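You operate a simulated robot arm through the tools that you are given. There is no shell and no other tool. Be economical: measure what you need, move in short steps, check, and stop when the job is done.

You are at the controls of a simulated two-armed robot. One attempt, no reset.

JOB
Clean the ioniser's emitters and restart it.
Fine: it shows DIRTY; switch it off, run the emitter cleaner knob across and back, switch on, and leave it running once it shows CLEAN. Where these are worked on the way, their far stop is far enough and under half their travel is too little: emitter cleaner knob.

The check looks at the end state, three seconds after you hand in, the way a careful person would. Anything else that was tipped, shoved, dropped, spilled or broken makes it a failure.

ROBOT AND FRAMES
Two 7-joint arms with fingered hands on one trunk that stands fixed in place. Base frame: the origin is at the foot of the trunk, x ahead of it, y to its left, z up; the work surface is at about z = 920. Lengths are in mm, angles in degrees, forces in N, time in s.
The left shoulder is at [30, 119, 1269], the right one opposite. With the tool pointing down near the work surface each hand reaches from about 100 to 740 mm from the base axis, measured 20 degrees to its own side. Payload 3.8 kg a hand.
The TCP of each hand is the grasp point between the finger pads, 25 mm short of the fingertips. In the tool frame z runs along the fingers and y along their closing line. Largest opening 88 mm; the body of the gripper starts 29 mm behind the TCP. The gripper is a hand of 4 fingers: y runs from the thumb to the fingers, the wrist lies at [-13, -106, -174] in the tool frame, and closing takes about 1.5 s.
Orientation is that of the tool frame in the base frame, as [roll, pitch, yaw] about the fixed x, y, z axes, in that order (R = Rz(yaw) Ry(pitch) Rx(roll)). With the fingers straight down and the wrist toward the robot, the tool's x, y and z point along [0, 1, 0], [1, 0, 0] and [0, 0, -1] of the base frame.

CONTROLS
- The arms move only by the tool nudge_tool. It takes "left_motion", "right_motion" or both (then of equal length, played together; a hand with none holds still); each is a list of rows, each a list of 2 entries, a list of its own where there are three numbers: the shift along the tool's x, y, z in cm, then the turn, a rotation vector about the tool's x, y, z in degrees. In form: [[[dx, dy, dz], [wx, wy, wz]], ...]. A call has 1 to 20 rows; each row is the pose to reach, as a shift and turn from the pose commanded when the call began, along the tool's axes at that moment. "left_gripper" and "right_gripper" are, for a hand that has rows, the gripper command, from -1 (shut) to 1 (fully open), values between in proportion, set as the call begins (left out, the last holds). Rows are played at 5 a second. More than 50 mm and 8.6 degrees between two rows, or a gripper value outside its range, and nothing of the call is played. A pose out of reach is approached as far as the arm can. The call stops where the force on the tool passes 40 N (or 10 N more than at its start, if that is more) or the arm is blocked; 0.2 s more then pass. Each finger travels about 153 mm/s and halts on what it meets, pressing with about 24 N; the grip force reading is that of the motor and also rises with nothing between the fingers. The clock runs only during rows and for 0.2 s after the last one: add rows that repeat a pose to give the fingers time. It gives the time, the measured TCP pose, the force on the tool (base axes), the opening and the grip force at its end, in the units of the frame above (readings bear some noise), with the torque about the TCP (base axes, N m) and any sound that the robot's microphone picked up.
- Cameras (640 x 400 px; columns grow to the right, rows downward): "scene" is now at [32.8, -62.8, 1822.9]; the picture's right is [-0.78, -0.63, 0.00], its down [-0.45, 0.56, -0.70] and it looks along [0.44, -0.54, -0.72] (base axes); focal length 283 px, centre (320, 200). "left" rides on the left gripper at [-64, -83, -98] in its tool frame; the picture's right is [-0.62, -0.37, 0.69], its down [0.71, -0.63, 0.30] and it looks along [0.32, 0.68, 0.65] (tool axes); focal length 265 px, centre (320, 200). "right" rides on the right gripper at [64, -83, -98] in its tool frame; the picture's right is [-0.62, 0.37, -0.69], its down [-0.71, -0.63, 0.30] and it looks along [-0.32, 0.68, 0.65] (tool axes); focal length 265 px, centre (320, 200). There is no depth. A picture from a camera that has moved, and an enlarged one, comes with that camera's place and axes in the base frame and with its lens.
- snapshot(camera): a new picture of that camera. It takes no simulated time.
- move_column(by): slides the trunk up (or, below 0, down) by that many mm; the arms and the scene camera ride with it, the base frame stays. It gives what a move gives, with no picture.
- set_grasp(shape, hand): the hand has 4 fingers and takes this shape, open, in about a second: jaw (thumb against the fingers, like two jaws); tri (thumb and two fingers); tip (a fingertip pinch); poke (one finger out to press); point (the index stretched); flat (the hand flat); cup (the hand cupped); fist (a fist). The gripper value then closes the fingers along that shape, each until it touches; the sizes above hold for jaw. It gives what a move gives, with no picture.
- aim_head(pan, tilt): turns the head with the scene camera to pan (to the left, within 120 degrees either way) and tilt (down, from -29 to 69), counted from straight ahead of the robot. It gives what a move gives.
- zoom(camera, box): a new picture of the part [left, top, right, bottom] of that camera's present view, enlarged. It takes no simulated time.
- finish_job(): hands the job in; it is judged then, once.

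Go step by step. Nothing tells you positions but the pictures and the camera data: compare them with the known pose of the tool, close in by small moves and look again before you grip or let go. The budget is 120 turns and 78 pictures, counting those below and the enlarged ones. Unless the task says otherwise, let go and move clear before handing in, and close with one line.

The tools are called by a JSON object that holds its "name" and its "arguments". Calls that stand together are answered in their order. nudge_tool: Moves the arms, as the interface text tells. Its arguments: {"type":"object","properties":{"left_motion":{"type":"array","items":{"type":"array"}},"left_gripper":{"type":"number"},"right_motion":{"type":"array","items":{"type":"array"}},"right_gripper":{"type":"number"}},"required":[]} The other tools are called the same way: move_column (by) slides the trunk up or down; set_grasp (shape, hand) gives the hand a shape; aim_head (pan, tilt) turns the head that bears the scene camera; snapshot (camera) takes a picture; zoom (camera, box) takes an enlarged picture of a part of a camera's view; finish_job () hands the job in.

At the start:

```text
clock: 0.0
left_tool_pos: [595.1, -19.6, 1323.1]
left_tool_rot: [179.9, 0.0, 90.1]
left_wrist_force: [0.7, 0.3, 1.3]
left_wrist_torque: [-0.02, 0.01, 0.01]
left_opening: 87.5
left_finger_force: 0.1
left_shape: jaw
right_tool_pos: [275.6, -427.5, 1347.5]
right_tool_rot: [180.0, 0.0, 89.9]
right_wrist_force: [0.5, 0.3, 0.6]
right_wrist_torque: [-0.03, 0.0, -0.01]
right_opening: 87.7
right_finger_force: 0.1
right_shape: jaw
trunk travel left (down, up): [-425.0, 165.0]
head pan, tilt: [-51.0, 45.9]
```

scene: 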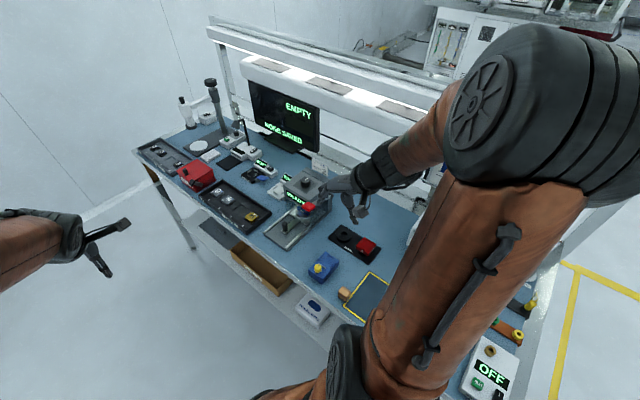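
right: 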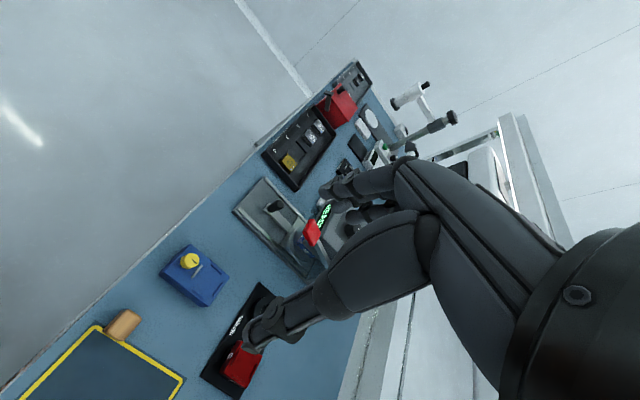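
left: 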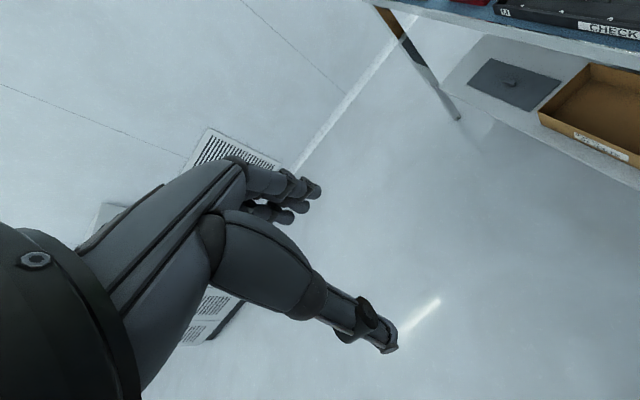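

I see a bench to the robot's right with many devices on it, and I can't tell yet which one is the ioniser. I'll enlarge the view and turn the head to find it.

{"name": "zoom", "arguments": {"camera": "scene", "box": [130, 60, 350, 200]}}

{"name": "zoom", "arguments": {"camera": "scene", "box": [440, 270, 640, 400]}}

{"name": "aim_head", "arguments": {"pan": -85, "tilt": 55}}

{"name": "snapshot", "arguments": {"camera": "scene"}}

```text
2.86 times, centred on (240, 130) of scene
camera zoom: at [32.8, -62.8, 1822.9], right [-0.78, -0.63, 0.0], down [-0.45, 0.56, -0.7], along [0.44, -0.54, -0.72], focal length 809 px, centre (549, 400)
```

zoom: 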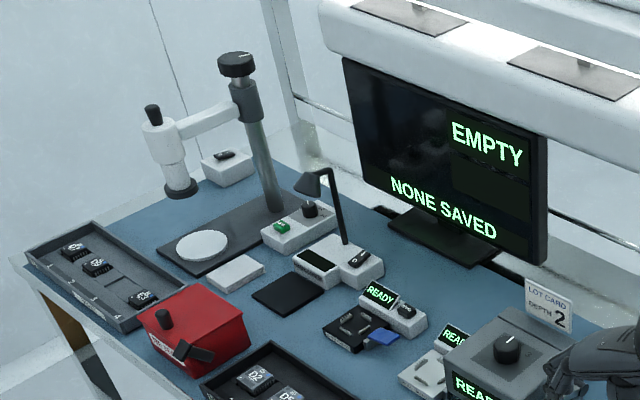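

```text
3.08 times, centred on (540, 335) of scene
camera zoom: at [32.8, -62.8, 1822.9], right [-0.78, -0.63, 0.0], down [-0.45, 0.56, -0.7], along [0.44, -0.54, -0.72], focal length 871 px, centre (-357, -215)
```

zoom: 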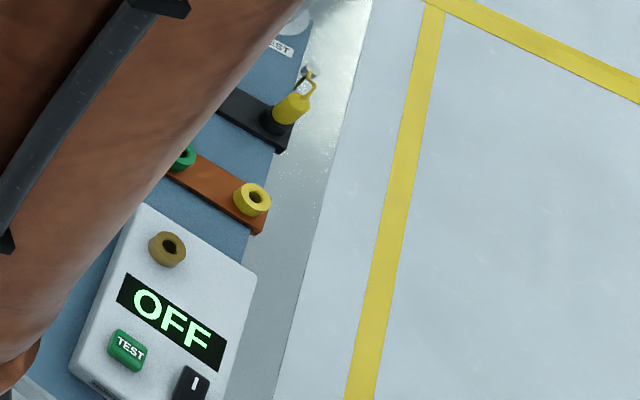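

```text
clock: 1.0
left_tool_pos: [593.9, -18.7, 1323.5]
left_tool_rot: [179.9, -0.1, 90.0]
left_wrist_force: [0.3, -0.2, 0.6]
left_wrist_torque: [-0.01, 0.0, 0.02]
left_opening: 87.8
left_finger_force: 0.0
left_shape: jaw
right_tool_pos: [274.6, -427.3, 1348.5]
right_tool_rot: [179.9, 0.0, 90.0]
right_wrist_force: [1.1, 0.8, 0.0]
right_wrist_torque: [0.01, 0.02, -0.01]
right_opening: 87.7
right_finger_force: 0.0
right_shape: jaw
trunk travel left (down, up): [-425.0, 165.0]
head pan, tilt: [-85.0, 55.0]
```

```text
72 pictures are left
camera scene: at [-11.5, -72.1, 1810.8], right [-1.0, -0.09, 0.0], down [-0.07, 0.82, -0.57], along [0.05, -0.57, -0.82], focal length 283 px, centre (320, 200)
```

scene: 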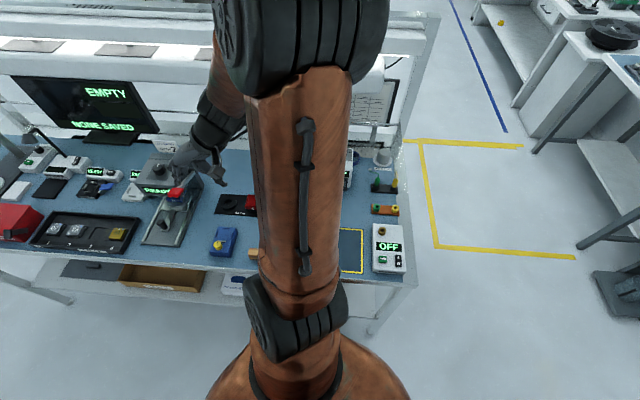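

The right arm hides the middle of the bench. I'll draw the right hand away from the bench, still high up, so the head camera can see it.

{"name": "nudge_tool", "arguments": {"right_motion": [[[4, 2, 0], [0, 0, 0]], [[8, 4, 0], [0, 0, 0]], [[12, 6, 0], [0, 0, 0]], [[16, 8, 0], [0, 0, 0]], [[19, 10, 0], [0, 0, 0]], [[19, 14, 0], [0, 0, 0]], [[19, 18, 0], [0, 0, 0]]]}}

{"name": "snapshot", "arguments": {"camera": "scene"}}

```text
clock: 2.6
left_tool_pos: [596.9, -18.1, 1322.4]
left_tool_rot: [-179.9, 0.1, 90.0]
left_wrist_force: [0.5, 1.2, 0.1]
left_wrist_torque: [-0.01, 0.02, 0.01]
left_opening: 87.6
left_finger_force: 0.0
left_shape: jaw
right_tool_pos: [447.5, -237.1, 1346.2]
right_tool_rot: [-179.3, 0.2, 89.9]
right_wrist_force: [0.8, 0.6, 0.5]
right_wrist_torque: [-0.05, 0.04, 0.0]
right_opening: 88.1
right_finger_force: 0.1
right_shape: jaw
right hand out of reach, approached as far as the arm can: row 7
trunk travel left (down, up): [-425.0, 165.0]
head pan, tilt: [-85.0, 55.0]
```

```text
71 pictures are left
camera scene: at [-8.4, -70.4, 1810.8], right [-1.0, -0.09, 0.0], down [-0.07, 0.82, -0.57], along [0.05, -0.57, -0.82], focal length 283 px, centre (320, 200)
```

scene: 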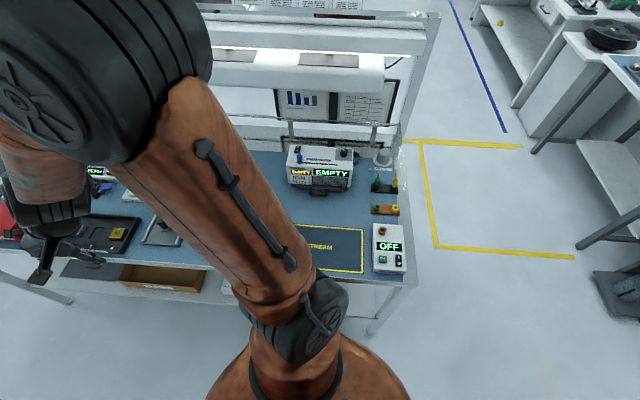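

A white box marked "EMPTY" has come into view, along with the "OFF" box and a mat marked "...STREAM". I'll enlarge them.

{"name": "zoom", "arguments": {"camera": "scene", "box": [260, 130, 420, 230]}}

{"name": "zoom", "arguments": {"camera": "scene", "box": [300, 190, 428, 280]}}

```text
4.00 times, centred on (340, 180) of scene
camera zoom: at [-8.4, -70.4, 1810.8], right [-1.0, -0.09, 0.0], down [-0.07, 0.82, -0.57], along [0.05, -0.57, -0.82], focal length 1132 px, centre (240, 280)
```

zoom: 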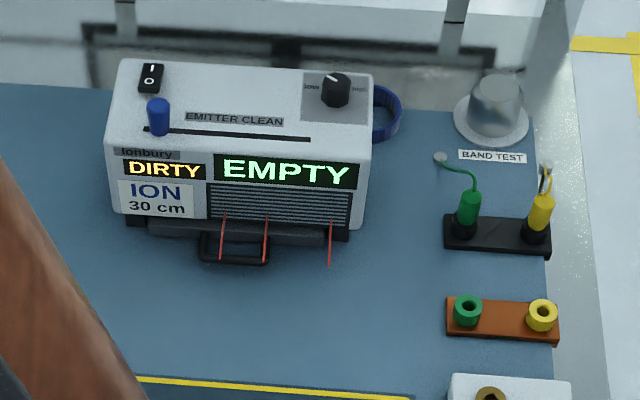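

```text
4.44 times, centred on (364, 235) of scene
camera zoom: at [-8.4, -70.4, 1810.8], right [-1.0, -0.09, 0.0], down [-0.07, 0.82, -0.57], along [0.05, -0.57, -0.82], focal length 1258 px, centre (124, 44)
```

zoom: 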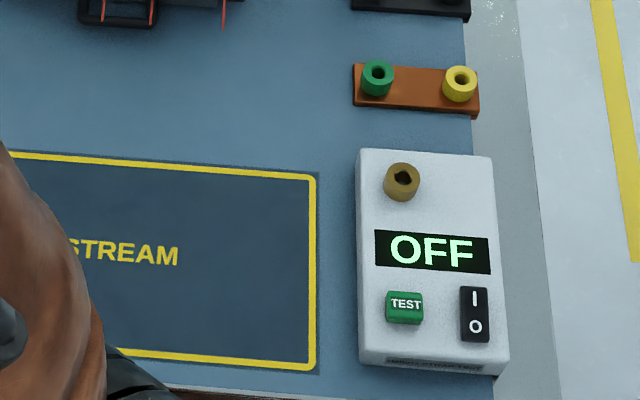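

The ioniser is the white "Ionbury ION" box, showing DIRTY and standing at roughly x 50–170, y -750. It has the I/O rocker and the blue emitter knob in its slot on top. I'll bring the right hand over, well above it, with the wrist toward the robot.

{"name": "nudge_tool", "arguments": {"right_motion": [[[-3.3, -2.7, 0.4], [0, 0, 8.2]], [[-6.6, -5.4, 0.8], [0, 0, 16.4]], [[-9.9, -8.1, 1.2], [0, 0, 24.6]], [[-13.2, -10.8, 1.6], [0, 0, 32.8]], [[-16.5, -13.5, 2.0], [0, 0, 41]], [[-19.8, -16.2, 2.4], [0, 0, 49.2]], [[-23.1, -18.9, 2.8], [0, 0, 57.4]], [[-26.4, -21.6, 3.2], [0, 0, 65.6]], [[-29.7, -24.3, 3.6], [0, 0, 73.8]], [[-33, -27, 4.0], [0, 0, 82]], [[-36.3, -29.7, 4.6], [0, 0, 90]]]}}

{"name": "snapshot", "arguments": {"camera": "scene"}}

{"name": "snapshot", "arguments": {"camera": "right"}}

```text
clock: 5.0
left_tool_pos: [594.2, -20.9, 1323.9]
left_tool_rot: [180.0, -0.2, 89.9]
left_wrist_force: [-0.4, 0.2, -0.7]
left_wrist_torque: [0.03, -0.02, -0.02]
left_opening: 87.7
left_finger_force: 0.0
left_shape: jaw
right_tool_pos: [147.9, -604.0, 1300.5]
right_tool_rot: [-179.9, 0.0, -0.1]
right_wrist_force: [0.4, 0.1, -0.1]
right_wrist_torque: [0.01, -0.02, -0.01]
right_opening: 87.7
right_finger_force: 0.0
right_shape: jaw
trunk travel left (down, up): [-425.0, 165.0]
head pan, tilt: [-85.0, 55.0]
```

```text
68 pictures are left
camera scene: at [-12.1, -73.6, 1810.7], right [-1.0, -0.09, 0.0], down [-0.07, 0.82, -0.57], along [0.05, -0.57, -0.82], focal length 283 px, centre (320, 200)
```

scene: 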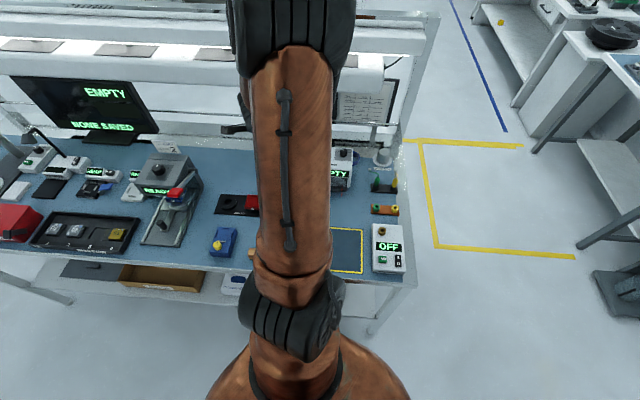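

```text
67 pictures are left
camera right: at [211.9, -520.8, 1399.3], right [-0.62, -0.37, 0.69], down [-0.71, 0.63, -0.3], along [-0.33, -0.68, -0.65], focal length 265 px, centre (320, 200)
```

right: 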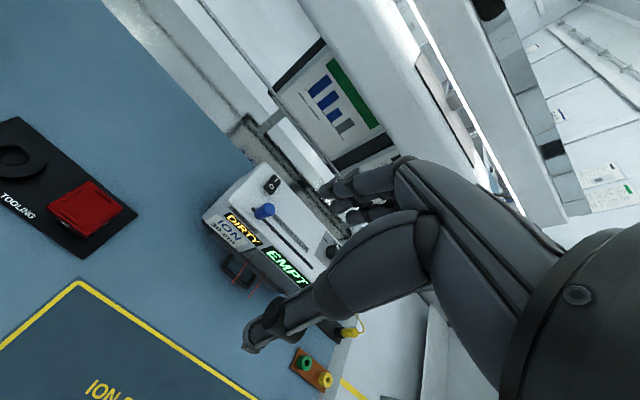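

The ioniser top is clearly visible. I triangulate the rocker at about (137, -807, 1067) and the blue knob's top at about (121, -755, 1080). I'll set the poke shape and look at where its fingertip sits.

{"name": "set_grasp", "arguments": {"hand": "right", "shape": "poke"}}

{"name": "snapshot", "arguments": {"camera": "right"}}

{"name": "zoom", "arguments": {"camera": "right", "box": [180, 150, 380, 275]}}

```text
clock: 5.9
left_tool_pos: [593.5, -19.7, 1323.4]
left_tool_rot: [179.9, -0.1, 90.0]
left_wrist_force: [0.3, -0.4, -0.5]
left_wrist_torque: [0.01, 0.02, 0.03]
left_opening: 87.8
left_finger_force: 0.1
left_shape: jaw
right_tool_pos: [147.3, -602.0, 1302.1]
right_tool_rot: [179.9, 0.0, 0.0]
right_wrist_force: [-0.1, -0.1, -0.8]
right_wrist_torque: [-0.01, 0.01, 0.01]
right_opening: 0.2
right_finger_force: 0.1
right_shape: poke
trunk travel left (down, up): [-425.0, 165.0]
head pan, tilt: [-85.0, 55.0]
```

```text
66 pictures are left
camera right: at [212.5, -518.9, 1400.0], right [-0.62, -0.37, 0.69], down [-0.71, 0.63, -0.3], along [-0.32, -0.68, -0.65], focal length 265 px, centre (320, 200)
```

right: 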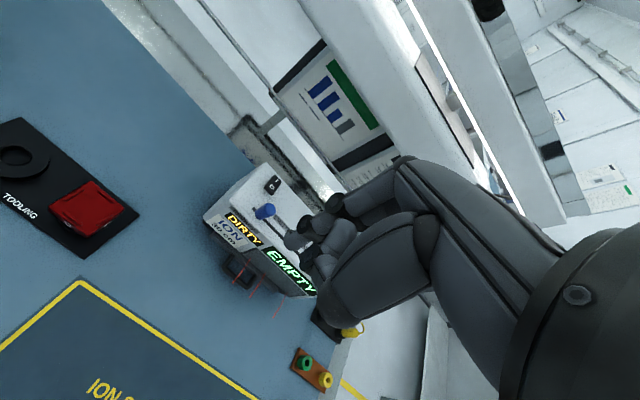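

```text
3.20 times, centred on (280, 212) of right
camera zoom: at [212.5, -518.9, 1400.0], right [-0.62, -0.37, 0.69], down [-0.71, 0.63, -0.3], along [-0.32, -0.68, -0.65], focal length 849 px, centre (448, 160)
```

zoom: 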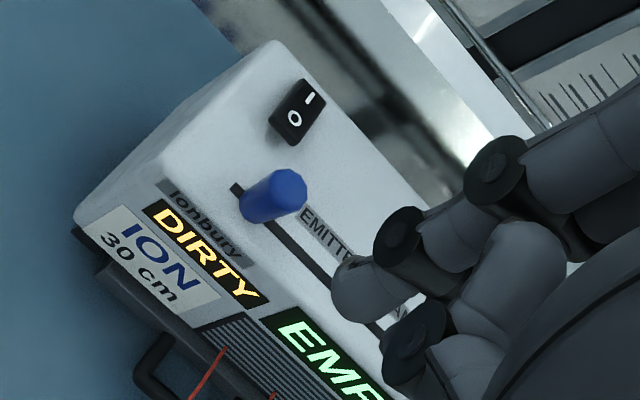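

In the poke shape the fingertip sits at about tool (9, 1, 24). I'll hover it some 40 mm above the rocker's O side, lowering first and then reaching out so I stay under the lamp.

{"name": "nudge_tool", "arguments": {"right_motion": [[[0, 0, 4.5], [0, 0, 0]], [[0, 0, 9], [0, 0, 0]], [[-0.4, 4, 11], [0, 0, 0]], [[-0.8, 8, 12.5], [0, 0, 0]], [[-1.2, 12, 14], [0, 0, 0]], [[-1.6, 16, 15.5], [0, 0, 0]], [[-1.9, 19.6, 16.5], [0, 0, 0]], [[-1.9, 19.6, 16.5], [0, 0, 0]]]}}

{"name": "snapshot", "arguments": {"camera": "right"}}

{"name": "snapshot", "arguments": {"camera": "scene"}}

```text
clock: 7.7
left_tool_pos: [594.2, -18.5, 1324.4]
left_tool_rot: [179.9, 0.0, 90.0]
left_wrist_force: [0.2, -0.2, -0.4]
left_wrist_torque: [-0.02, 0.01, -0.03]
left_opening: 87.7
left_finger_force: 0.0
left_shape: jaw
right_tool_pos: [128.2, -797.1, 1137.9]
right_tool_rot: [-180.0, 0.1, 0.1]
right_wrist_force: [0.5, -0.5, 0.6]
right_wrist_torque: [-0.01, 0.01, 0.02]
right_opening: 0.0
right_finger_force: 0.1
right_shape: poke
trunk travel left (down, up): [-425.0, 165.0]
head pan, tilt: [-85.0, 55.0]
```

```text
64 pictures are left
camera right: at [193.9, -713.6, 1235.9], right [-0.62, -0.37, 0.69], down [-0.71, 0.63, -0.3], along [-0.32, -0.68, -0.65], focal length 265 px, centre (320, 200)
```

right: 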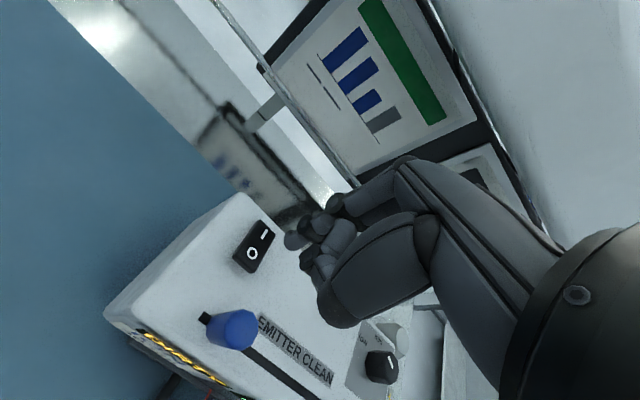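

```text
63 pictures are left
camera scene: at [-11.7, -71.2, 1810.8], right [-1.0, -0.09, 0.0], down [-0.07, 0.82, -0.57], along [0.05, -0.57, -0.82], focal length 283 px, centre (320, 200)
```

scene: 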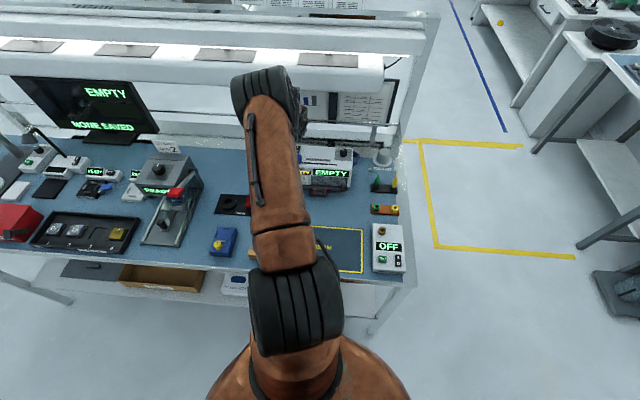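

The fingertip is about 50 mm above the rocker's O mark, which I place at (135, -802, 1064). I'll lower it to just above and look again before pressing.

{"name": "nudge_tool", "arguments": {"right_motion": [[[-0.1, 0.2, 2], [0, 0, 0]], [[-0.2, 0.3, 4], [0, 0, 0]], [[-0.2, 0.3, 4], [0, 0, 0]]]}}

{"name": "snapshot", "arguments": {"camera": "right"}}

{"name": "zoom", "arguments": {"camera": "scene", "box": [270, 130, 390, 205]}}

```text
clock: 8.5
left_tool_pos: [594.0, -19.6, 1324.3]
left_tool_rot: [180.0, 0.1, 90.0]
left_wrist_force: [-0.7, -0.5, -0.7]
left_wrist_torque: [-0.02, 0.03, 0.01]
left_opening: 87.4
left_finger_force: 0.0
left_shape: jaw
right_tool_pos: [127.2, -800.9, 1096.1]
right_tool_rot: [180.0, 0.0, 0.0]
right_wrist_force: [0.2, -0.1, -0.1]
right_wrist_torque: [0.0, -0.01, -0.02]
right_opening: 0.0
right_finger_force: 0.1
right_shape: poke
trunk travel left (down, up): [-425.0, 165.0]
head pan, tilt: [-85.0, 55.0]
```

```text
62 pictures are left
camera right: at [191.8, -717.0, 1195.2], right [-0.62, -0.37, 0.69], down [-0.71, 0.63, -0.3], along [-0.32, -0.68, -0.65], focal length 265 px, centre (320, 200)
```

right: 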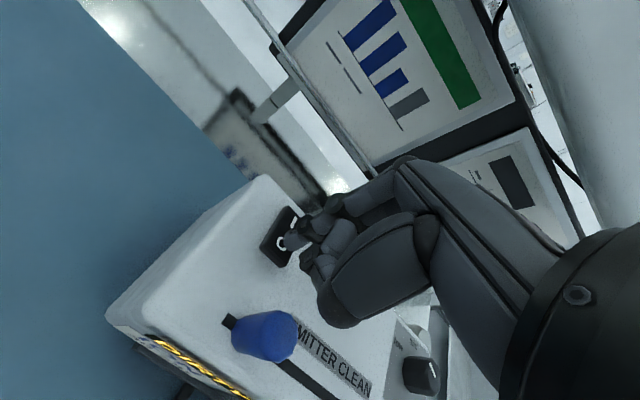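

```text
5.33 times, centred on (330, 168) of scene
camera zoom: at [-11.6, -71.9, 1810.8], right [-1.0, -0.09, 0.0], down [-0.07, 0.82, -0.57], along [0.05, -0.57, -0.82], focal length 1510 px, centre (267, 373)
```

zoom: 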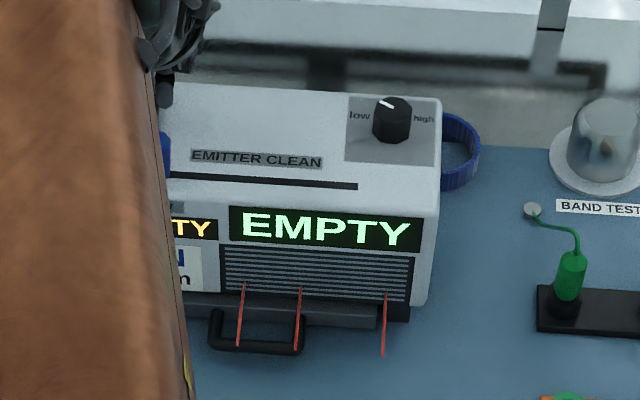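

The fingertip is on line with the O side, about 8 mm above it. I'll press down in small steps.

{"name": "nudge_tool", "arguments": {"right_motion": [[[0, 0, 0.4], [0, 0, 0]], [[0, 0, 0.7], [0, 0, 0]], [[0, 0, 0.9], [0, 0, 0]], [[0, 0, 1.1], [0, 0, 0]], [[0, 0, 1.3], [0, 0, 0]]]}}

{"name": "zoom", "arguments": {"camera": "right", "box": [180, 150, 380, 275]}}

{"name": "zoom", "arguments": {"camera": "scene", "box": [270, 130, 390, 205]}}

```text
clock: 9.7
left_tool_pos: [593.1, -15.7, 1323.8]
left_tool_rot: [-180.0, 0.1, 90.0]
left_wrist_force: [0.7, 0.2, -0.1]
left_wrist_torque: [-0.02, 0.0, 0.0]
left_opening: 87.7
left_finger_force: 0.1
left_shape: jaw
right_tool_pos: [127.1, -799.5, 1089.2]
right_tool_rot: [179.2, -0.2, 0.1]
right_wrist_force: [1.5, -1.0, 29.8]
right_wrist_torque: [-0.11, -0.19, 0.0]
right_opening: 0.0
right_finger_force: 0.0
right_shape: poke
trunk travel left (down, up): [-425.0, 165.0]
head pan, tilt: [-85.0, 55.0]
```

```text
3.20 times, centred on (280, 212) of right
camera zoom: at [191.8, -715.6, 1187.1], right [-0.62, -0.36, 0.7], down [-0.71, 0.63, -0.31], along [-0.32, -0.69, -0.65], focal length 849 px, centre (448, 160)
```

zoom: 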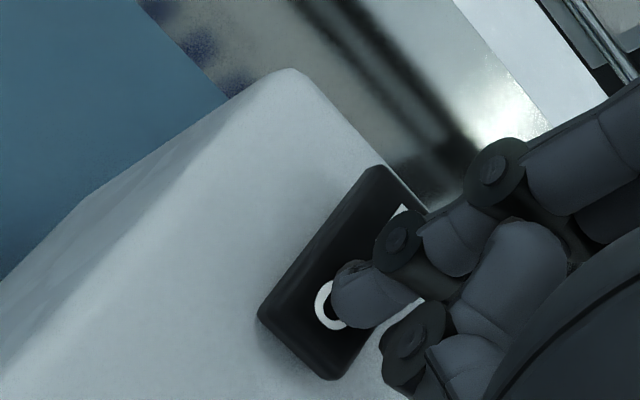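

```text
5.33 times, centred on (330, 168) of scene
camera zoom: at [-12.3, -66.5, 1811.3], right [-1.0, -0.09, 0.0], down [-0.07, 0.81, -0.58], along [0.05, -0.57, -0.82], focal length 1510 px, centre (267, 373)
```

zoom: 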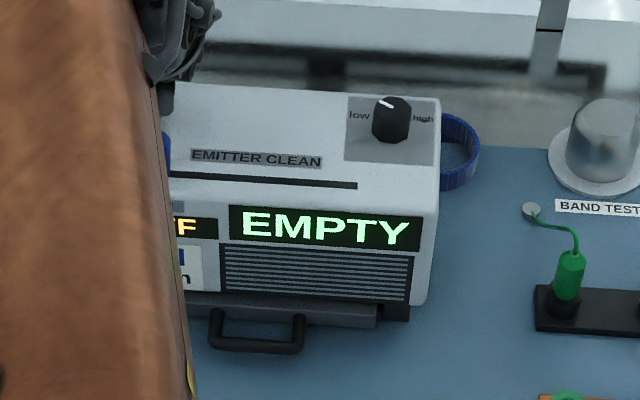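

The display now reads OFF and the air streamers have stopped. I'll lift clear and move to a hover on the +x side of the blue knob, which I place at (121, -754) with its top at about 1085.

{"name": "nudge_tool", "arguments": {"right_motion": [[[0, 0, -2], [0, 0, 0]], [[0, 0, -5], [0, 0, 0]], [[0.7, -2.4, -5], [0, 0, 0]], [[1.6, -4.7, -5], [0, 0, 0]], [[1.6, -4.7, -5], [0, 0, 0]]]}}

{"name": "snapshot", "arguments": {"camera": "right"}}

{"name": "zoom", "arguments": {"camera": "scene", "box": [270, 130, 390, 205]}}

```text
clock: 10.9
left_tool_pos: [593.9, -19.6, 1324.5]
left_tool_rot: [-179.9, -0.1, 90.0]
left_wrist_force: [0.1, -0.1, 0.0]
left_wrist_torque: [-0.01, 0.05, 0.03]
left_opening: 87.5
left_finger_force: 0.0
left_shape: jaw
right_tool_pos: [142.3, -752.9, 1132.8]
right_tool_rot: [180.0, 0.1, 0.0]
right_wrist_force: [-0.2, -0.5, -0.2]
right_wrist_torque: [0.02, 0.0, 0.02]
right_opening: 0.0
right_finger_force: 0.0
right_shape: poke
trunk travel left (down, up): [-425.0, 165.0]
head pan, tilt: [-85.0, 55.0]
```

```text
58 pictures are left
camera right: at [207.4, -669.9, 1231.6], right [-0.62, -0.37, 0.69], down [-0.71, 0.63, -0.3], along [-0.32, -0.68, -0.65], focal length 265 px, centre (320, 200)
```

right: 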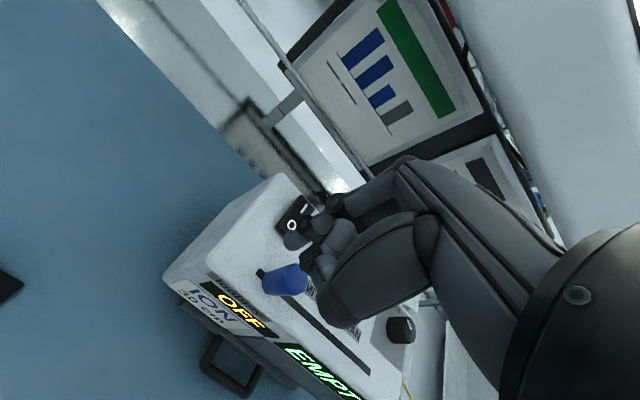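

```text
5.33 times, centred on (330, 168) of scene
camera zoom: at [-12.1, -71.9, 1810.8], right [-1.0, -0.09, 0.0], down [-0.07, 0.82, -0.57], along [0.05, -0.57, -0.82], focal length 1510 px, centre (267, 373)
```

zoom: 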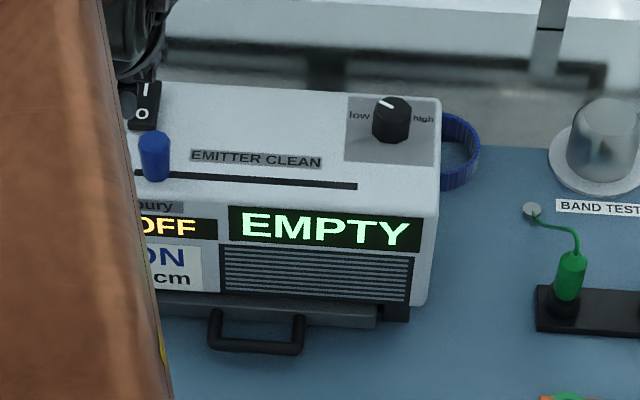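

The display reads OFF and the knob is at about (122, -753), with my fingertip 28 mm to its +x side. I'll lower beside it and push it a short way toward -x, then check.

{"name": "nudge_tool", "arguments": {"right_motion": [[[0, 0, 2], [0, 0, 0]], [[0, 0, 3.7], [0, 0, 0]], [[0, 0, 3.7], [0, 0, 0]], [[-1, 0, 3.7], [0, 0, 0]], [[-2, 0, 3.7], [0, 0, 0]], [[-3, 0, 3.7], [0, 0, 0]], [[-4, 0, 3.7], [0, 0, 0]]]}}

{"name": "snapshot", "arguments": {"camera": "right"}}

{"name": "zoom", "arguments": {"camera": "scene", "box": [270, 130, 390, 205]}}

```text
clock: 12.5
left_tool_pos: [594.5, -19.5, 1322.9]
left_tool_rot: [180.0, 0.0, 90.0]
left_wrist_force: [0.2, -0.6, -0.2]
left_wrist_torque: [0.01, 0.01, -0.02]
left_opening: 87.7
left_finger_force: 0.1
left_shape: jaw
right_tool_pos: [101.8, -753.3, 1096.4]
right_tool_rot: [-180.0, 0.0, 0.0]
right_wrist_force: [-0.1, 0.4, 0.3]
right_wrist_torque: [0.0, 0.0, 0.06]
right_opening: 0.1
right_finger_force: 0.1
right_shape: poke
trunk travel left (down, up): [-425.0, 165.0]
head pan, tilt: [-85.0, 55.0]
```

```text
56 pictures are left
camera right: at [167.1, -670.5, 1194.6], right [-0.62, -0.37, 0.69], down [-0.71, 0.63, -0.3], along [-0.32, -0.68, -0.65], focal length 265 px, centre (320, 200)
```

right: 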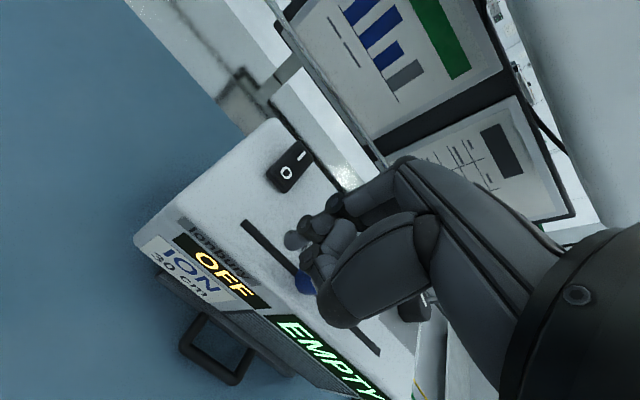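

```text
5.33 times, centred on (330, 168) of scene
camera zoom: at [-12.3, -72.3, 1810.8], right [-1.0, -0.09, 0.0], down [-0.07, 0.82, -0.57], along [0.05, -0.57, -0.82], focal length 1510 px, centre (267, 373)
```

zoom: 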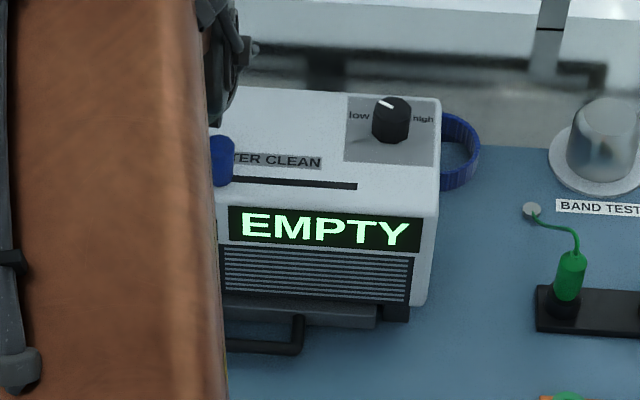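

The knob slides with almost no force and is now at about x 78; the box has not moved. I'll go on toward the far stop, stopping just short of it.

{"name": "nudge_tool", "arguments": {"right_motion": [[[-1.2, 0, 0], [0, 0, 0]], [[-2.4, 0, 0], [0, 0, 0]], [[-3.6, 0, 0], [0, 0, 0]], [[-4.8, 0, 0], [0, 0, 0]], [[-5.8, 0, 0], [0, 0, 0]], [[-6.4, 0, 0], [0, 0, 0]]]}}

{"name": "zoom", "arguments": {"camera": "right", "box": [200, 150, 440, 300]}}

{"name": "zoom", "arguments": {"camera": "scene", "box": [270, 130, 390, 205]}}

```text
clock: 13.9
left_tool_pos: [593.7, -19.5, 1324.1]
left_tool_rot: [180.0, -0.1, 90.0]
left_wrist_force: [0.3, -0.8, -0.3]
left_wrist_torque: [-0.01, 0.02, -0.02]
left_opening: 87.7
left_finger_force: 0.1
left_shape: jaw
right_tool_pos: [39.0, -753.6, 1096.3]
right_tool_rot: [180.0, 0.0, 0.0]
right_wrist_force: [0.1, 0.9, 0.2]
right_wrist_torque: [-0.04, 0.05, 0.01]
right_opening: 0.0
right_finger_force: 0.1
right_shape: poke
trunk travel left (down, up): [-425.0, 165.0]
head pan, tilt: [-85.0, 55.0]
```

```text
2.67 times, centred on (320, 225) of right
camera zoom: at [103.5, -669.8, 1194.3], right [-0.62, -0.37, 0.69], down [-0.71, 0.63, -0.3], along [-0.33, -0.68, -0.65], focal length 708 px, centre (320, 133)
```

zoom: 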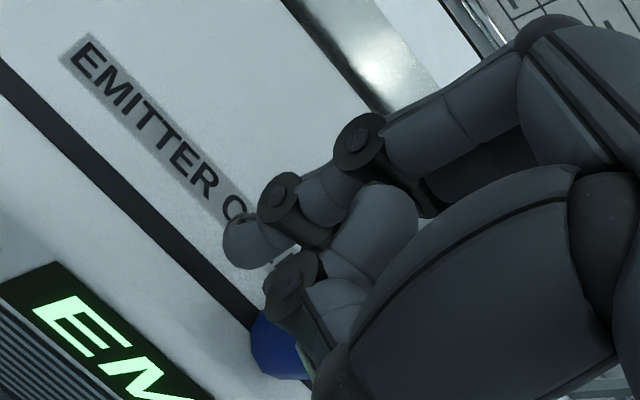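

```text
5.33 times, centred on (330, 168) of scene
camera zoom: at [-11.6, -72.2, 1810.8], right [-1.0, -0.09, 0.0], down [-0.07, 0.82, -0.57], along [0.05, -0.57, -0.82], focal length 1510 px, centre (267, 373)
```

zoom: 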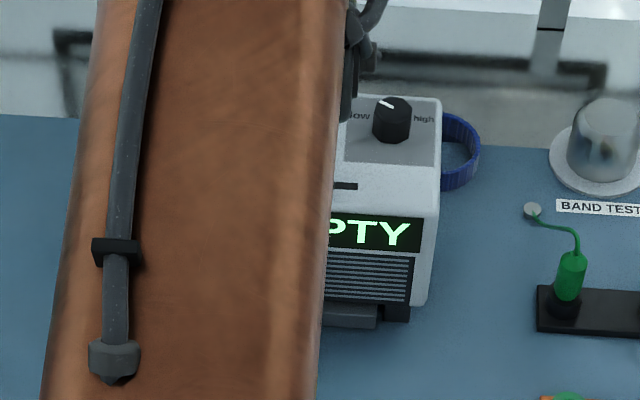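

The knob is now at about x 15, with perhaps 15 mm left to the stop. I'll creep on in small steps and watch the force.

{"name": "nudge_tool", "arguments": {"right_motion": [[[-0.3, 0, 0], [0, 0, 0]], [[-0.6, 0, 0], [0, 0, 0]], [[-0.9, 0, 0], [0, 0, 0]], [[-0.9, 0, 0], [0, 0, 0]]]}}

{"name": "aim_head", "arguments": {"pan": -100, "tilt": 50}}

{"name": "snapshot", "arguments": {"camera": "scene"}}

{"name": "snapshot", "arguments": {"camera": "right"}}

```text
clock: 14.9
left_tool_pos: [593.5, -18.6, 1322.7]
left_tool_rot: [-180.0, 0.1, 90.0]
left_wrist_force: [-0.8, -0.2, 0.4]
left_wrist_torque: [-0.02, -0.02, -0.02]
left_opening: 87.7
left_finger_force: 0.0
left_shape: jaw
right_tool_pos: [29.4, -753.7, 1095.5]
right_tool_rot: [-179.9, -0.1, 0.0]
right_wrist_force: [0.3, -0.1, 0.0]
right_wrist_torque: [-0.01, -0.04, -0.03]
right_opening: 0.1
right_finger_force: 0.0
right_shape: poke
trunk travel left (down, up): [-425.0, 165.0]
head pan, tilt: [-85.0, 55.0]
```

```text
clock: 15.7
left_tool_pos: [594.2, -20.0, 1324.1]
left_tool_rot: [-180.0, 0.0, 90.0]
left_wrist_force: [0.9, -0.7, -0.2]
left_wrist_torque: [0.0, 0.0, -0.01]
left_opening: 87.6
left_finger_force: 0.0
left_shape: jaw
right_tool_pos: [31.8, -753.3, 1095.0]
right_tool_rot: [-179.9, 0.1, 0.0]
right_wrist_force: [0.7, -0.1, -0.3]
right_wrist_torque: [0.01, 0.0, -0.03]
right_opening: 0.1
right_finger_force: 0.0
right_shape: poke
trunk travel left (down, up): [-425.0, 165.0]
head pan, tilt: [-100.0, 50.0]
```

```text
52 pictures are left
camera scene: at [-31.2, -76.2, 1817.3], right [-0.98, 0.17, 0.0], down [0.13, 0.75, -0.64], along [-0.11, -0.63, -0.77], focal length 283 px, centre (320, 200)
```

scene: 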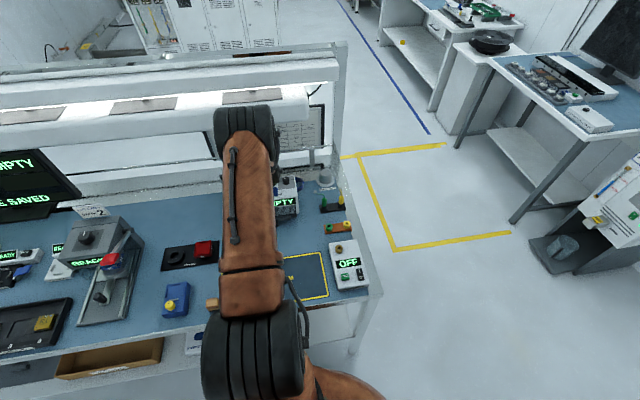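

```text
51 pictures are left
camera right: at [94.9, -669.9, 1194.1], right [-0.62, -0.37, 0.69], down [-0.71, 0.63, -0.3], along [-0.32, -0.68, -0.65], focal length 265 px, centre (320, 200)
```

right: 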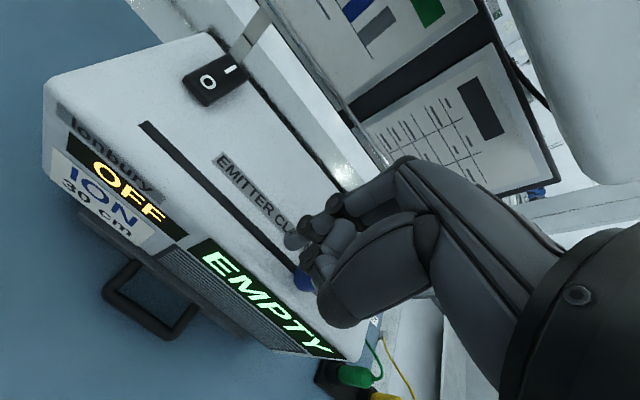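

Still no resistance, with the knob near x 6. I'll creep 8 mm further.

{"name": "nudge_tool", "arguments": {"right_motion": [[[-0.2, 0, 0], [0, 0, 0]], [[-0.4, 0, 0], [0, 0, 0]], [[-0.6, 0, 0], [0, 0, 0]], [[-0.8, 0, 0], [0, 0, 0]]]}}

{"name": "zoom", "arguments": {"camera": "right", "box": [200, 170, 440, 320]}}

```text
clock: 16.7
left_tool_pos: [595.0, -20.1, 1323.8]
left_tool_rot: [180.0, 0.1, 90.0]
left_wrist_force: [-0.5, -0.1, -0.2]
left_wrist_torque: [0.0, -0.01, 0.0]
left_opening: 87.5
left_finger_force: 0.0
left_shape: jaw
right_tool_pos: [22.4, -752.7, 1095.5]
right_tool_rot: [-180.0, 0.0, 0.0]
right_wrist_force: [1.9, 0.6, 0.0]
right_wrist_torque: [-0.01, -0.05, 0.02]
right_opening: 0.3
right_finger_force: 0.1
right_shape: poke
trunk travel left (down, up): [-425.0, 165.0]
head pan, tilt: [-100.0, 50.0]
```

```text
2.67 times, centred on (320, 245) of right
camera zoom: at [87.1, -670.1, 1194.1], right [-0.62, -0.37, 0.69], down [-0.71, 0.63, -0.3], along [-0.32, -0.68, -0.65], focal length 708 px, centre (320, 80)
```

zoom: 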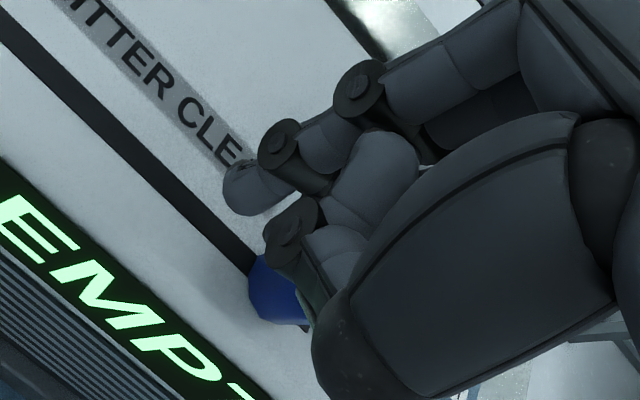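

A slight force is showing, so the stop should be close. I'll go 4 mm more, gently.

{"name": "nudge_tool", "arguments": {"right_motion": [[[-0.1, 0, 0], [0, 0, 0]], [[-0.2, 0, 0], [0, 0, 0]], [[-0.3, 0, 0], [0, 0, 0]], [[-0.4, 0, 0], [0, 0, 0]], [[-0.4, 0, 0], [0, 0, 0]]]}}

```text
clock: 17.9
left_tool_pos: [596.1, -20.1, 1323.2]
left_tool_rot: [-179.9, 0.0, 90.0]
left_wrist_force: [-0.7, -0.7, 0.5]
left_wrist_torque: [-0.01, -0.02, -0.02]
left_opening: 87.7
left_finger_force: 0.1
left_shape: jaw
right_tool_pos: [21.4, -752.3, 1096.0]
right_tool_rot: [180.0, -0.1, 0.1]
right_wrist_force: [9.0, -0.9, -0.3]
right_wrist_torque: [-0.02, -0.18, 0.0]
right_opening: 0.2
right_finger_force: 0.1
right_shape: poke
trunk travel left (down, up): [-425.0, 165.0]
head pan, tilt: [-100.0, 50.0]
```

At 9 N the knob is at its far stop. I'll back off, lift clear, and cross to the -x side of the knob, staying high.

{"name": "nudge_tool", "arguments": {"right_motion": [[[1, 0, 0], [0, 0, 0]], [[1.2, 0, -2.5], [0, 0, 0]], [[0, 0, -5], [0, 0, 0]], [[-2.8, -0.3, -5], [0, 0, 0]], [[-5.8, -0.3, -5], [0, 0, 0]], [[-5.8, -0.3, -5], [0, 0, 0]]]}}

{"name": "snapshot", "arguments": {"camera": "right"}}

{"name": "zoom", "arguments": {"camera": "scene", "box": [220, 150, 340, 225]}}

```text
clock: 19.3
left_tool_pos: [594.2, -19.3, 1323.0]
left_tool_rot: [-180.0, 0.0, 90.0]
left_wrist_force: [0.7, -0.5, -1.0]
left_wrist_torque: [0.01, 0.01, 0.03]
left_opening: 87.9
left_finger_force: 0.0
left_shape: jaw
right_tool_pos: [-38.2, -750.5, 1144.7]
right_tool_rot: [179.9, 0.1, 0.0]
right_wrist_force: [0.4, -0.4, -0.5]
right_wrist_torque: [0.0, 0.03, 0.0]
right_opening: 0.3
right_finger_force: 0.0
right_shape: poke
trunk travel left (down, up): [-425.0, 165.0]
head pan, tilt: [-100.0, 50.0]
```

```text
49 pictures are left
camera right: at [25.6, -666.9, 1244.3], right [-0.62, -0.37, 0.69], down [-0.71, 0.63, -0.3], along [-0.32, -0.68, -0.65], focal length 265 px, centre (320, 200)
```

right: 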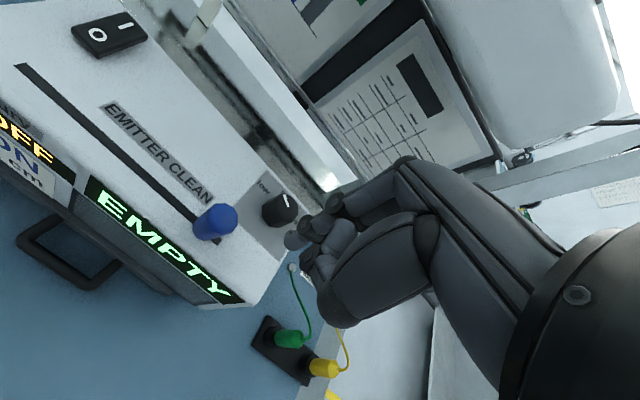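

```text
5.33 times, centred on (280, 188) of scene
camera zoom: at [-30.4, -76.2, 1817.3], right [-0.98, 0.17, 0.0], down [0.13, 0.75, -0.64], along [-0.11, -0.63, -0.77], focal length 1510 px, centre (533, 267)
```

zoom: 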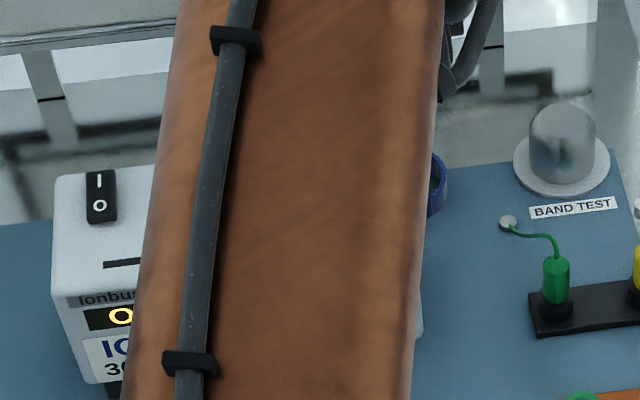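

The knob is at its far end, about (3, -754), and the fan knob sits at (-30, -803). My fingertip is at about x -29, 15 mm clear on the -x side. I'll lower part way and check the clearance to the fan knob.

{"name": "nudge_tool", "arguments": {"right_motion": [[[0, 0, 1.5], [0, 0, 0]], [[0, 0, 3], [0, 0, 0]], [[0, 0, 3], [0, 0, 0]]]}}

{"name": "zoom", "arguments": {"camera": "right", "box": [180, 130, 420, 280]}}

```text
clock: 20.1
left_tool_pos: [593.5, -18.0, 1323.3]
left_tool_rot: [179.9, -0.1, 90.0]
left_wrist_force: [-0.1, 0.9, 0.8]
left_wrist_torque: [0.0, 0.01, -0.03]
left_opening: 87.6
left_finger_force: 0.1
left_shape: jaw
right_tool_pos: [-39.6, -750.1, 1116.4]
right_tool_rot: [180.0, 0.0, 0.0]
right_wrist_force: [-0.1, 0.1, 0.6]
right_wrist_torque: [0.0, 0.01, 0.01]
right_opening: 0.1
right_finger_force: 0.1
right_shape: poke
trunk travel left (down, up): [-425.0, 165.0]
head pan, tilt: [-100.0, 50.0]
```

```text
2.67 times, centred on (300, 205) of right
camera zoom: at [24.9, -667.0, 1214.1], right [-0.62, -0.37, 0.69], down [-0.71, 0.63, -0.3], along [-0.32, -0.68, -0.65], focal length 708 px, centre (373, 187)
```

zoom: 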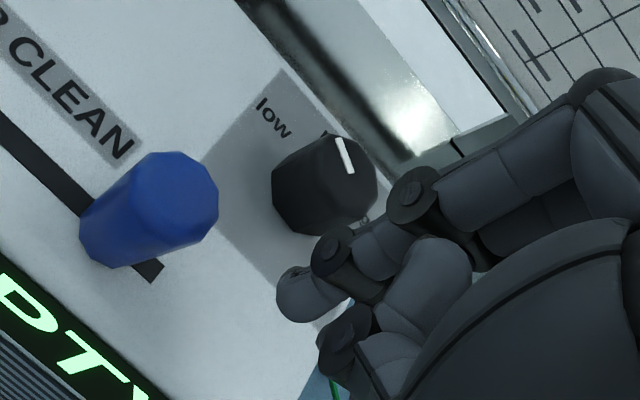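

The finger clears the fan knob by over 15 mm. I'll lower the last 19 mm and push the knob back toward +x, starting with a short distance.

{"name": "nudge_tool", "arguments": {"right_motion": [[[0, 0, 1], [0, 0, 0]], [[0, 0, 1.9], [0, 0, 0]], [[0, 0, 1.9], [0, 0, 0]], [[1, 0, 1.9], [0, 0, 0]], [[2, 0, 1.9], [0, 0, 0]], [[3, 0, 1.9], [0, 0, 0]], [[4, 0, 1.9], [0, 0, 0]]]}}

{"name": "snapshot", "arguments": {"camera": "right"}}

```text
clock: 21.7
left_tool_pos: [594.0, -18.6, 1323.5]
left_tool_rot: [180.0, -0.1, 89.9]
left_wrist_force: [0.4, 0.0, -0.7]
left_wrist_torque: [-0.02, 0.01, 0.01]
left_opening: 87.7
left_finger_force: 0.1
left_shape: jaw
right_tool_pos: [1.6, -751.6, 1096.3]
right_tool_rot: [179.9, 0.0, -0.1]
right_wrist_force: [-0.2, 0.3, 0.1]
right_wrist_torque: [0.02, 0.0, 0.03]
right_opening: 0.0
right_finger_force: 0.1
right_shape: poke
trunk travel left (down, up): [-425.0, 165.0]
head pan, tilt: [-100.0, 50.0]
```

```text
46 pictures are left
camera right: at [65.9, -667.4, 1195.0], right [-0.62, -0.37, 0.69], down [-0.71, 0.63, -0.3], along [-0.32, -0.68, -0.65], focal length 265 px, centre (320, 200)
```

right: 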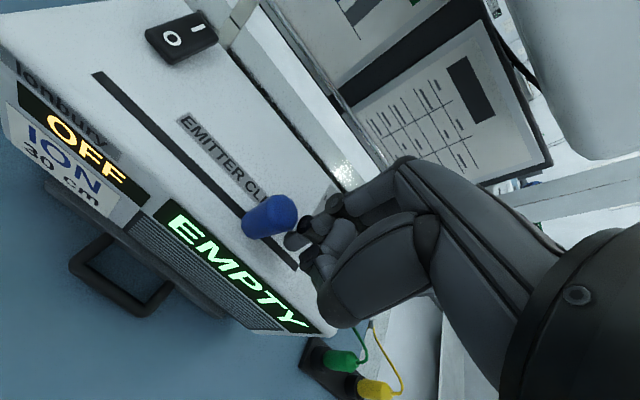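

The knob follows the finger back and is now near x 27. I'll continue along the slot and then creep to the home end.

{"name": "nudge_tool", "arguments": {"right_motion": [[[1.2, 0, 0], [0, 0, 0]], [[2.4, 0, 0], [0, 0, 0]], [[3.6, 0, 0], [0, 0, 0]], [[4.8, 0, 0], [0, 0, 0]], [[6, 0, 0], [0, 0, 0]], [[7.2, 0, 0], [0, 0, 0]], [[8.2, 0, 0], [0, 0, 0]], [[8.2, 0, 0], [0, 0, 0]]]}}

{"name": "nudge_tool", "arguments": {"right_motion": [[[0.2, 0, 0], [0, 0, 0]], [[0.4, 0, 0], [0, 0, 0]], [[0.6, 0, 0], [0, 0, 0]], [[0.8, 0, 0], [0, 0, 0]]]}}

{"name": "snapshot", "arguments": {"camera": "right"}}

```text
clock: 23.5
left_tool_pos: [593.5, -19.7, 1324.0]
left_tool_rot: [-179.9, 0.0, 90.0]
left_wrist_force: [-0.3, 0.1, 0.7]
left_wrist_torque: [-0.02, 0.02, 0.02]
left_opening: 87.9
left_finger_force: 0.0
left_shape: jaw
right_tool_pos: [82.3, -750.7, 1095.0]
right_tool_rot: [179.9, 0.0, 0.0]
right_wrist_force: [-0.1, 0.4, 0.7]
right_wrist_torque: [0.0, 0.01, 0.01]
right_opening: 0.0
right_finger_force: 0.0
right_shape: poke
trunk travel left (down, up): [-425.0, 165.0]
head pan, tilt: [-100.0, 50.0]
```

```text
clock: 24.5
left_tool_pos: [595.1, -19.2, 1322.7]
left_tool_rot: [-180.0, -0.1, 90.0]
left_wrist_force: [-0.1, -0.1, 0.1]
left_wrist_torque: [0.03, 0.02, -0.01]
left_opening: 87.6
left_finger_force: 0.0
left_shape: jaw
right_tool_pos: [90.0, -750.4, 1097.8]
right_tool_rot: [179.9, 0.0, 0.0]
right_wrist_force: [0.1, 0.1, 0.7]
right_wrist_torque: [0.04, -0.01, 0.02]
right_opening: 0.1
right_finger_force: 0.0
right_shape: poke
trunk travel left (down, up): [-425.0, 165.0]
head pan, tilt: [-100.0, 50.0]
```

```text
45 pictures are left
camera right: at [154.5, -667.3, 1195.1], right [-0.62, -0.37, 0.69], down [-0.71, 0.63, -0.3], along [-0.32, -0.68, -0.65], focal length 265 px, centre (320, 200)
```

right: 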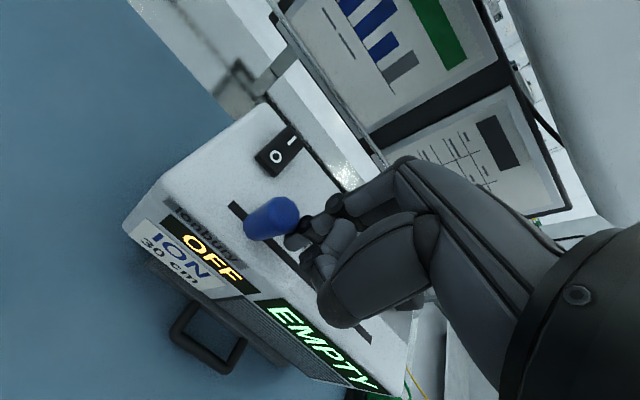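

A little slot is still showing beyond the knob, so I'll creep on until I feel the home stop.

{"name": "nudge_tool", "arguments": {"right_motion": [[[0.2, 0, 0], [0, 0, 0]], [[0.4, 0, 0], [0, 0, 0]], [[0.6, 0, 0], [0, 0, 0]], [[0.6, 0, 0], [0, 0, 0]]]}}

{"name": "nudge_tool", "arguments": {"right_motion": [[[0.2, 0, 0], [0, 0, 0]], [[0.4, 0, 0], [0, 0, 0]], [[0.4, 0, 0], [0, 0, 0]]]}}

{"name": "zoom", "arguments": {"camera": "right", "box": [160, 100, 400, 250]}}

```text
clock: 25.5
left_tool_pos: [593.9, -19.4, 1324.5]
left_tool_rot: [180.0, 0.1, 90.0]
left_wrist_force: [0.4, 0.3, 0.5]
left_wrist_torque: [0.02, -0.01, -0.01]
left_opening: 87.7
left_finger_force: 0.1
left_shape: jaw
right_tool_pos: [95.4, -752.4, 1096.6]
right_tool_rot: [-180.0, 0.1, 0.0]
right_wrist_force: [-0.6, 1.0, 0.3]
right_wrist_torque: [-0.01, 0.05, 0.0]
right_opening: 0.1
right_finger_force: 0.0
right_shape: poke
trunk travel left (down, up): [-425.0, 165.0]
head pan, tilt: [-100.0, 50.0]
```

```text
clock: 26.3
left_tool_pos: [592.4, -20.3, 1324.1]
left_tool_rot: [180.0, 0.0, 90.1]
left_wrist_force: [0.6, -0.2, -0.6]
left_wrist_torque: [-0.02, 0.05, 0.02]
left_opening: 87.6
left_finger_force: 0.0
left_shape: jaw
right_tool_pos: [97.1, -750.9, 1095.9]
right_tool_rot: [-179.9, 0.0, -0.2]
right_wrist_force: [-7.9, -1.3, -0.5]
right_wrist_torque: [0.01, 0.06, -0.03]
right_opening: 0.0
right_finger_force: 0.1
right_shape: poke
trunk travel left (down, up): [-425.0, 165.0]
head pan, tilt: [-100.0, 50.0]
```

```text
2.67 times, centred on (280, 175) of right
camera zoom: at [162.5, -667.6, 1195.2], right [-0.62, -0.37, 0.69], down [-0.71, 0.63, -0.3], along [-0.33, -0.68, -0.65], focal length 708 px, centre (427, 267)
```

zoom: 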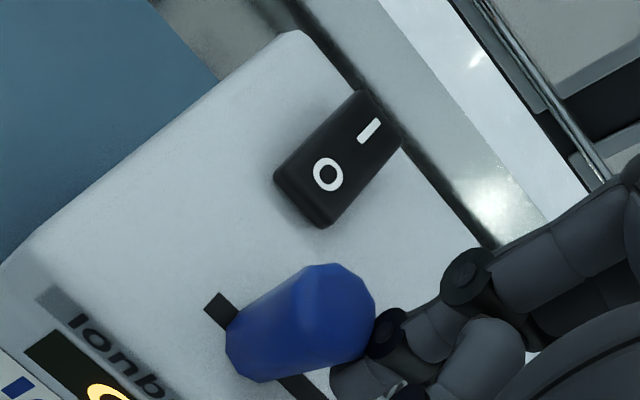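

The knob is at its home stop (8 N). I'll back off, lift, and move above the rocker's I side at about (136, -818).

{"name": "nudge_tool", "arguments": {"right_motion": [[[-1, 0, 0], [0, 0, 0]], [[-1, 0, -2.5], [0, 0, 0]], [[-1, 0, -4.2], [0, 0, 0]], [[0.5, 3, -4.2], [0, 0, 0]], [[2.7, 6, -4.2], [0, 0, 0]], [[2.7, 6.8, -4.2], [0, 0, 0]], [[2.7, 6.8, -2.5], [0, 0, 0]], [[2.7, 6.8, -1], [0, 0, 0]], [[2.7, 6.8, -0.3], [0, 0, 0]], [[2.7, 6.8, -0.3], [0, 0, 0]]]}}

{"name": "zoom", "arguments": {"camera": "right", "box": [160, 130, 400, 280]}}

```text
clock: 28.5
left_tool_pos: [594.0, -19.5, 1323.1]
left_tool_rot: [-179.9, 0.0, 89.9]
left_wrist_force: [-0.5, 0.2, -0.3]
left_wrist_torque: [-0.02, -0.04, -0.02]
left_opening: 87.5
left_finger_force: 0.1
left_shape: jaw
right_tool_pos: [128.3, -819.6, 1098.7]
right_tool_rot: [-180.0, 0.0, 0.0]
right_wrist_force: [0.0, -0.6, 0.2]
right_wrist_torque: [-0.01, 0.0, -0.03]
right_opening: 0.0
right_finger_force: 0.1
right_shape: poke
trunk travel left (down, up): [-425.0, 165.0]
head pan, tilt: [-100.0, 50.0]
```

```text
2.67 times, centred on (280, 205) of right
camera zoom: at [192.2, -735.6, 1197.8], right [-0.62, -0.37, 0.69], down [-0.71, 0.63, -0.3], along [-0.32, -0.68, -0.65], focal length 708 px, centre (427, 187)
```

zoom: 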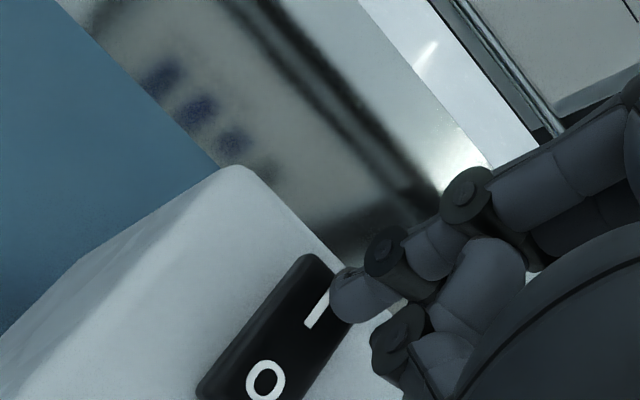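

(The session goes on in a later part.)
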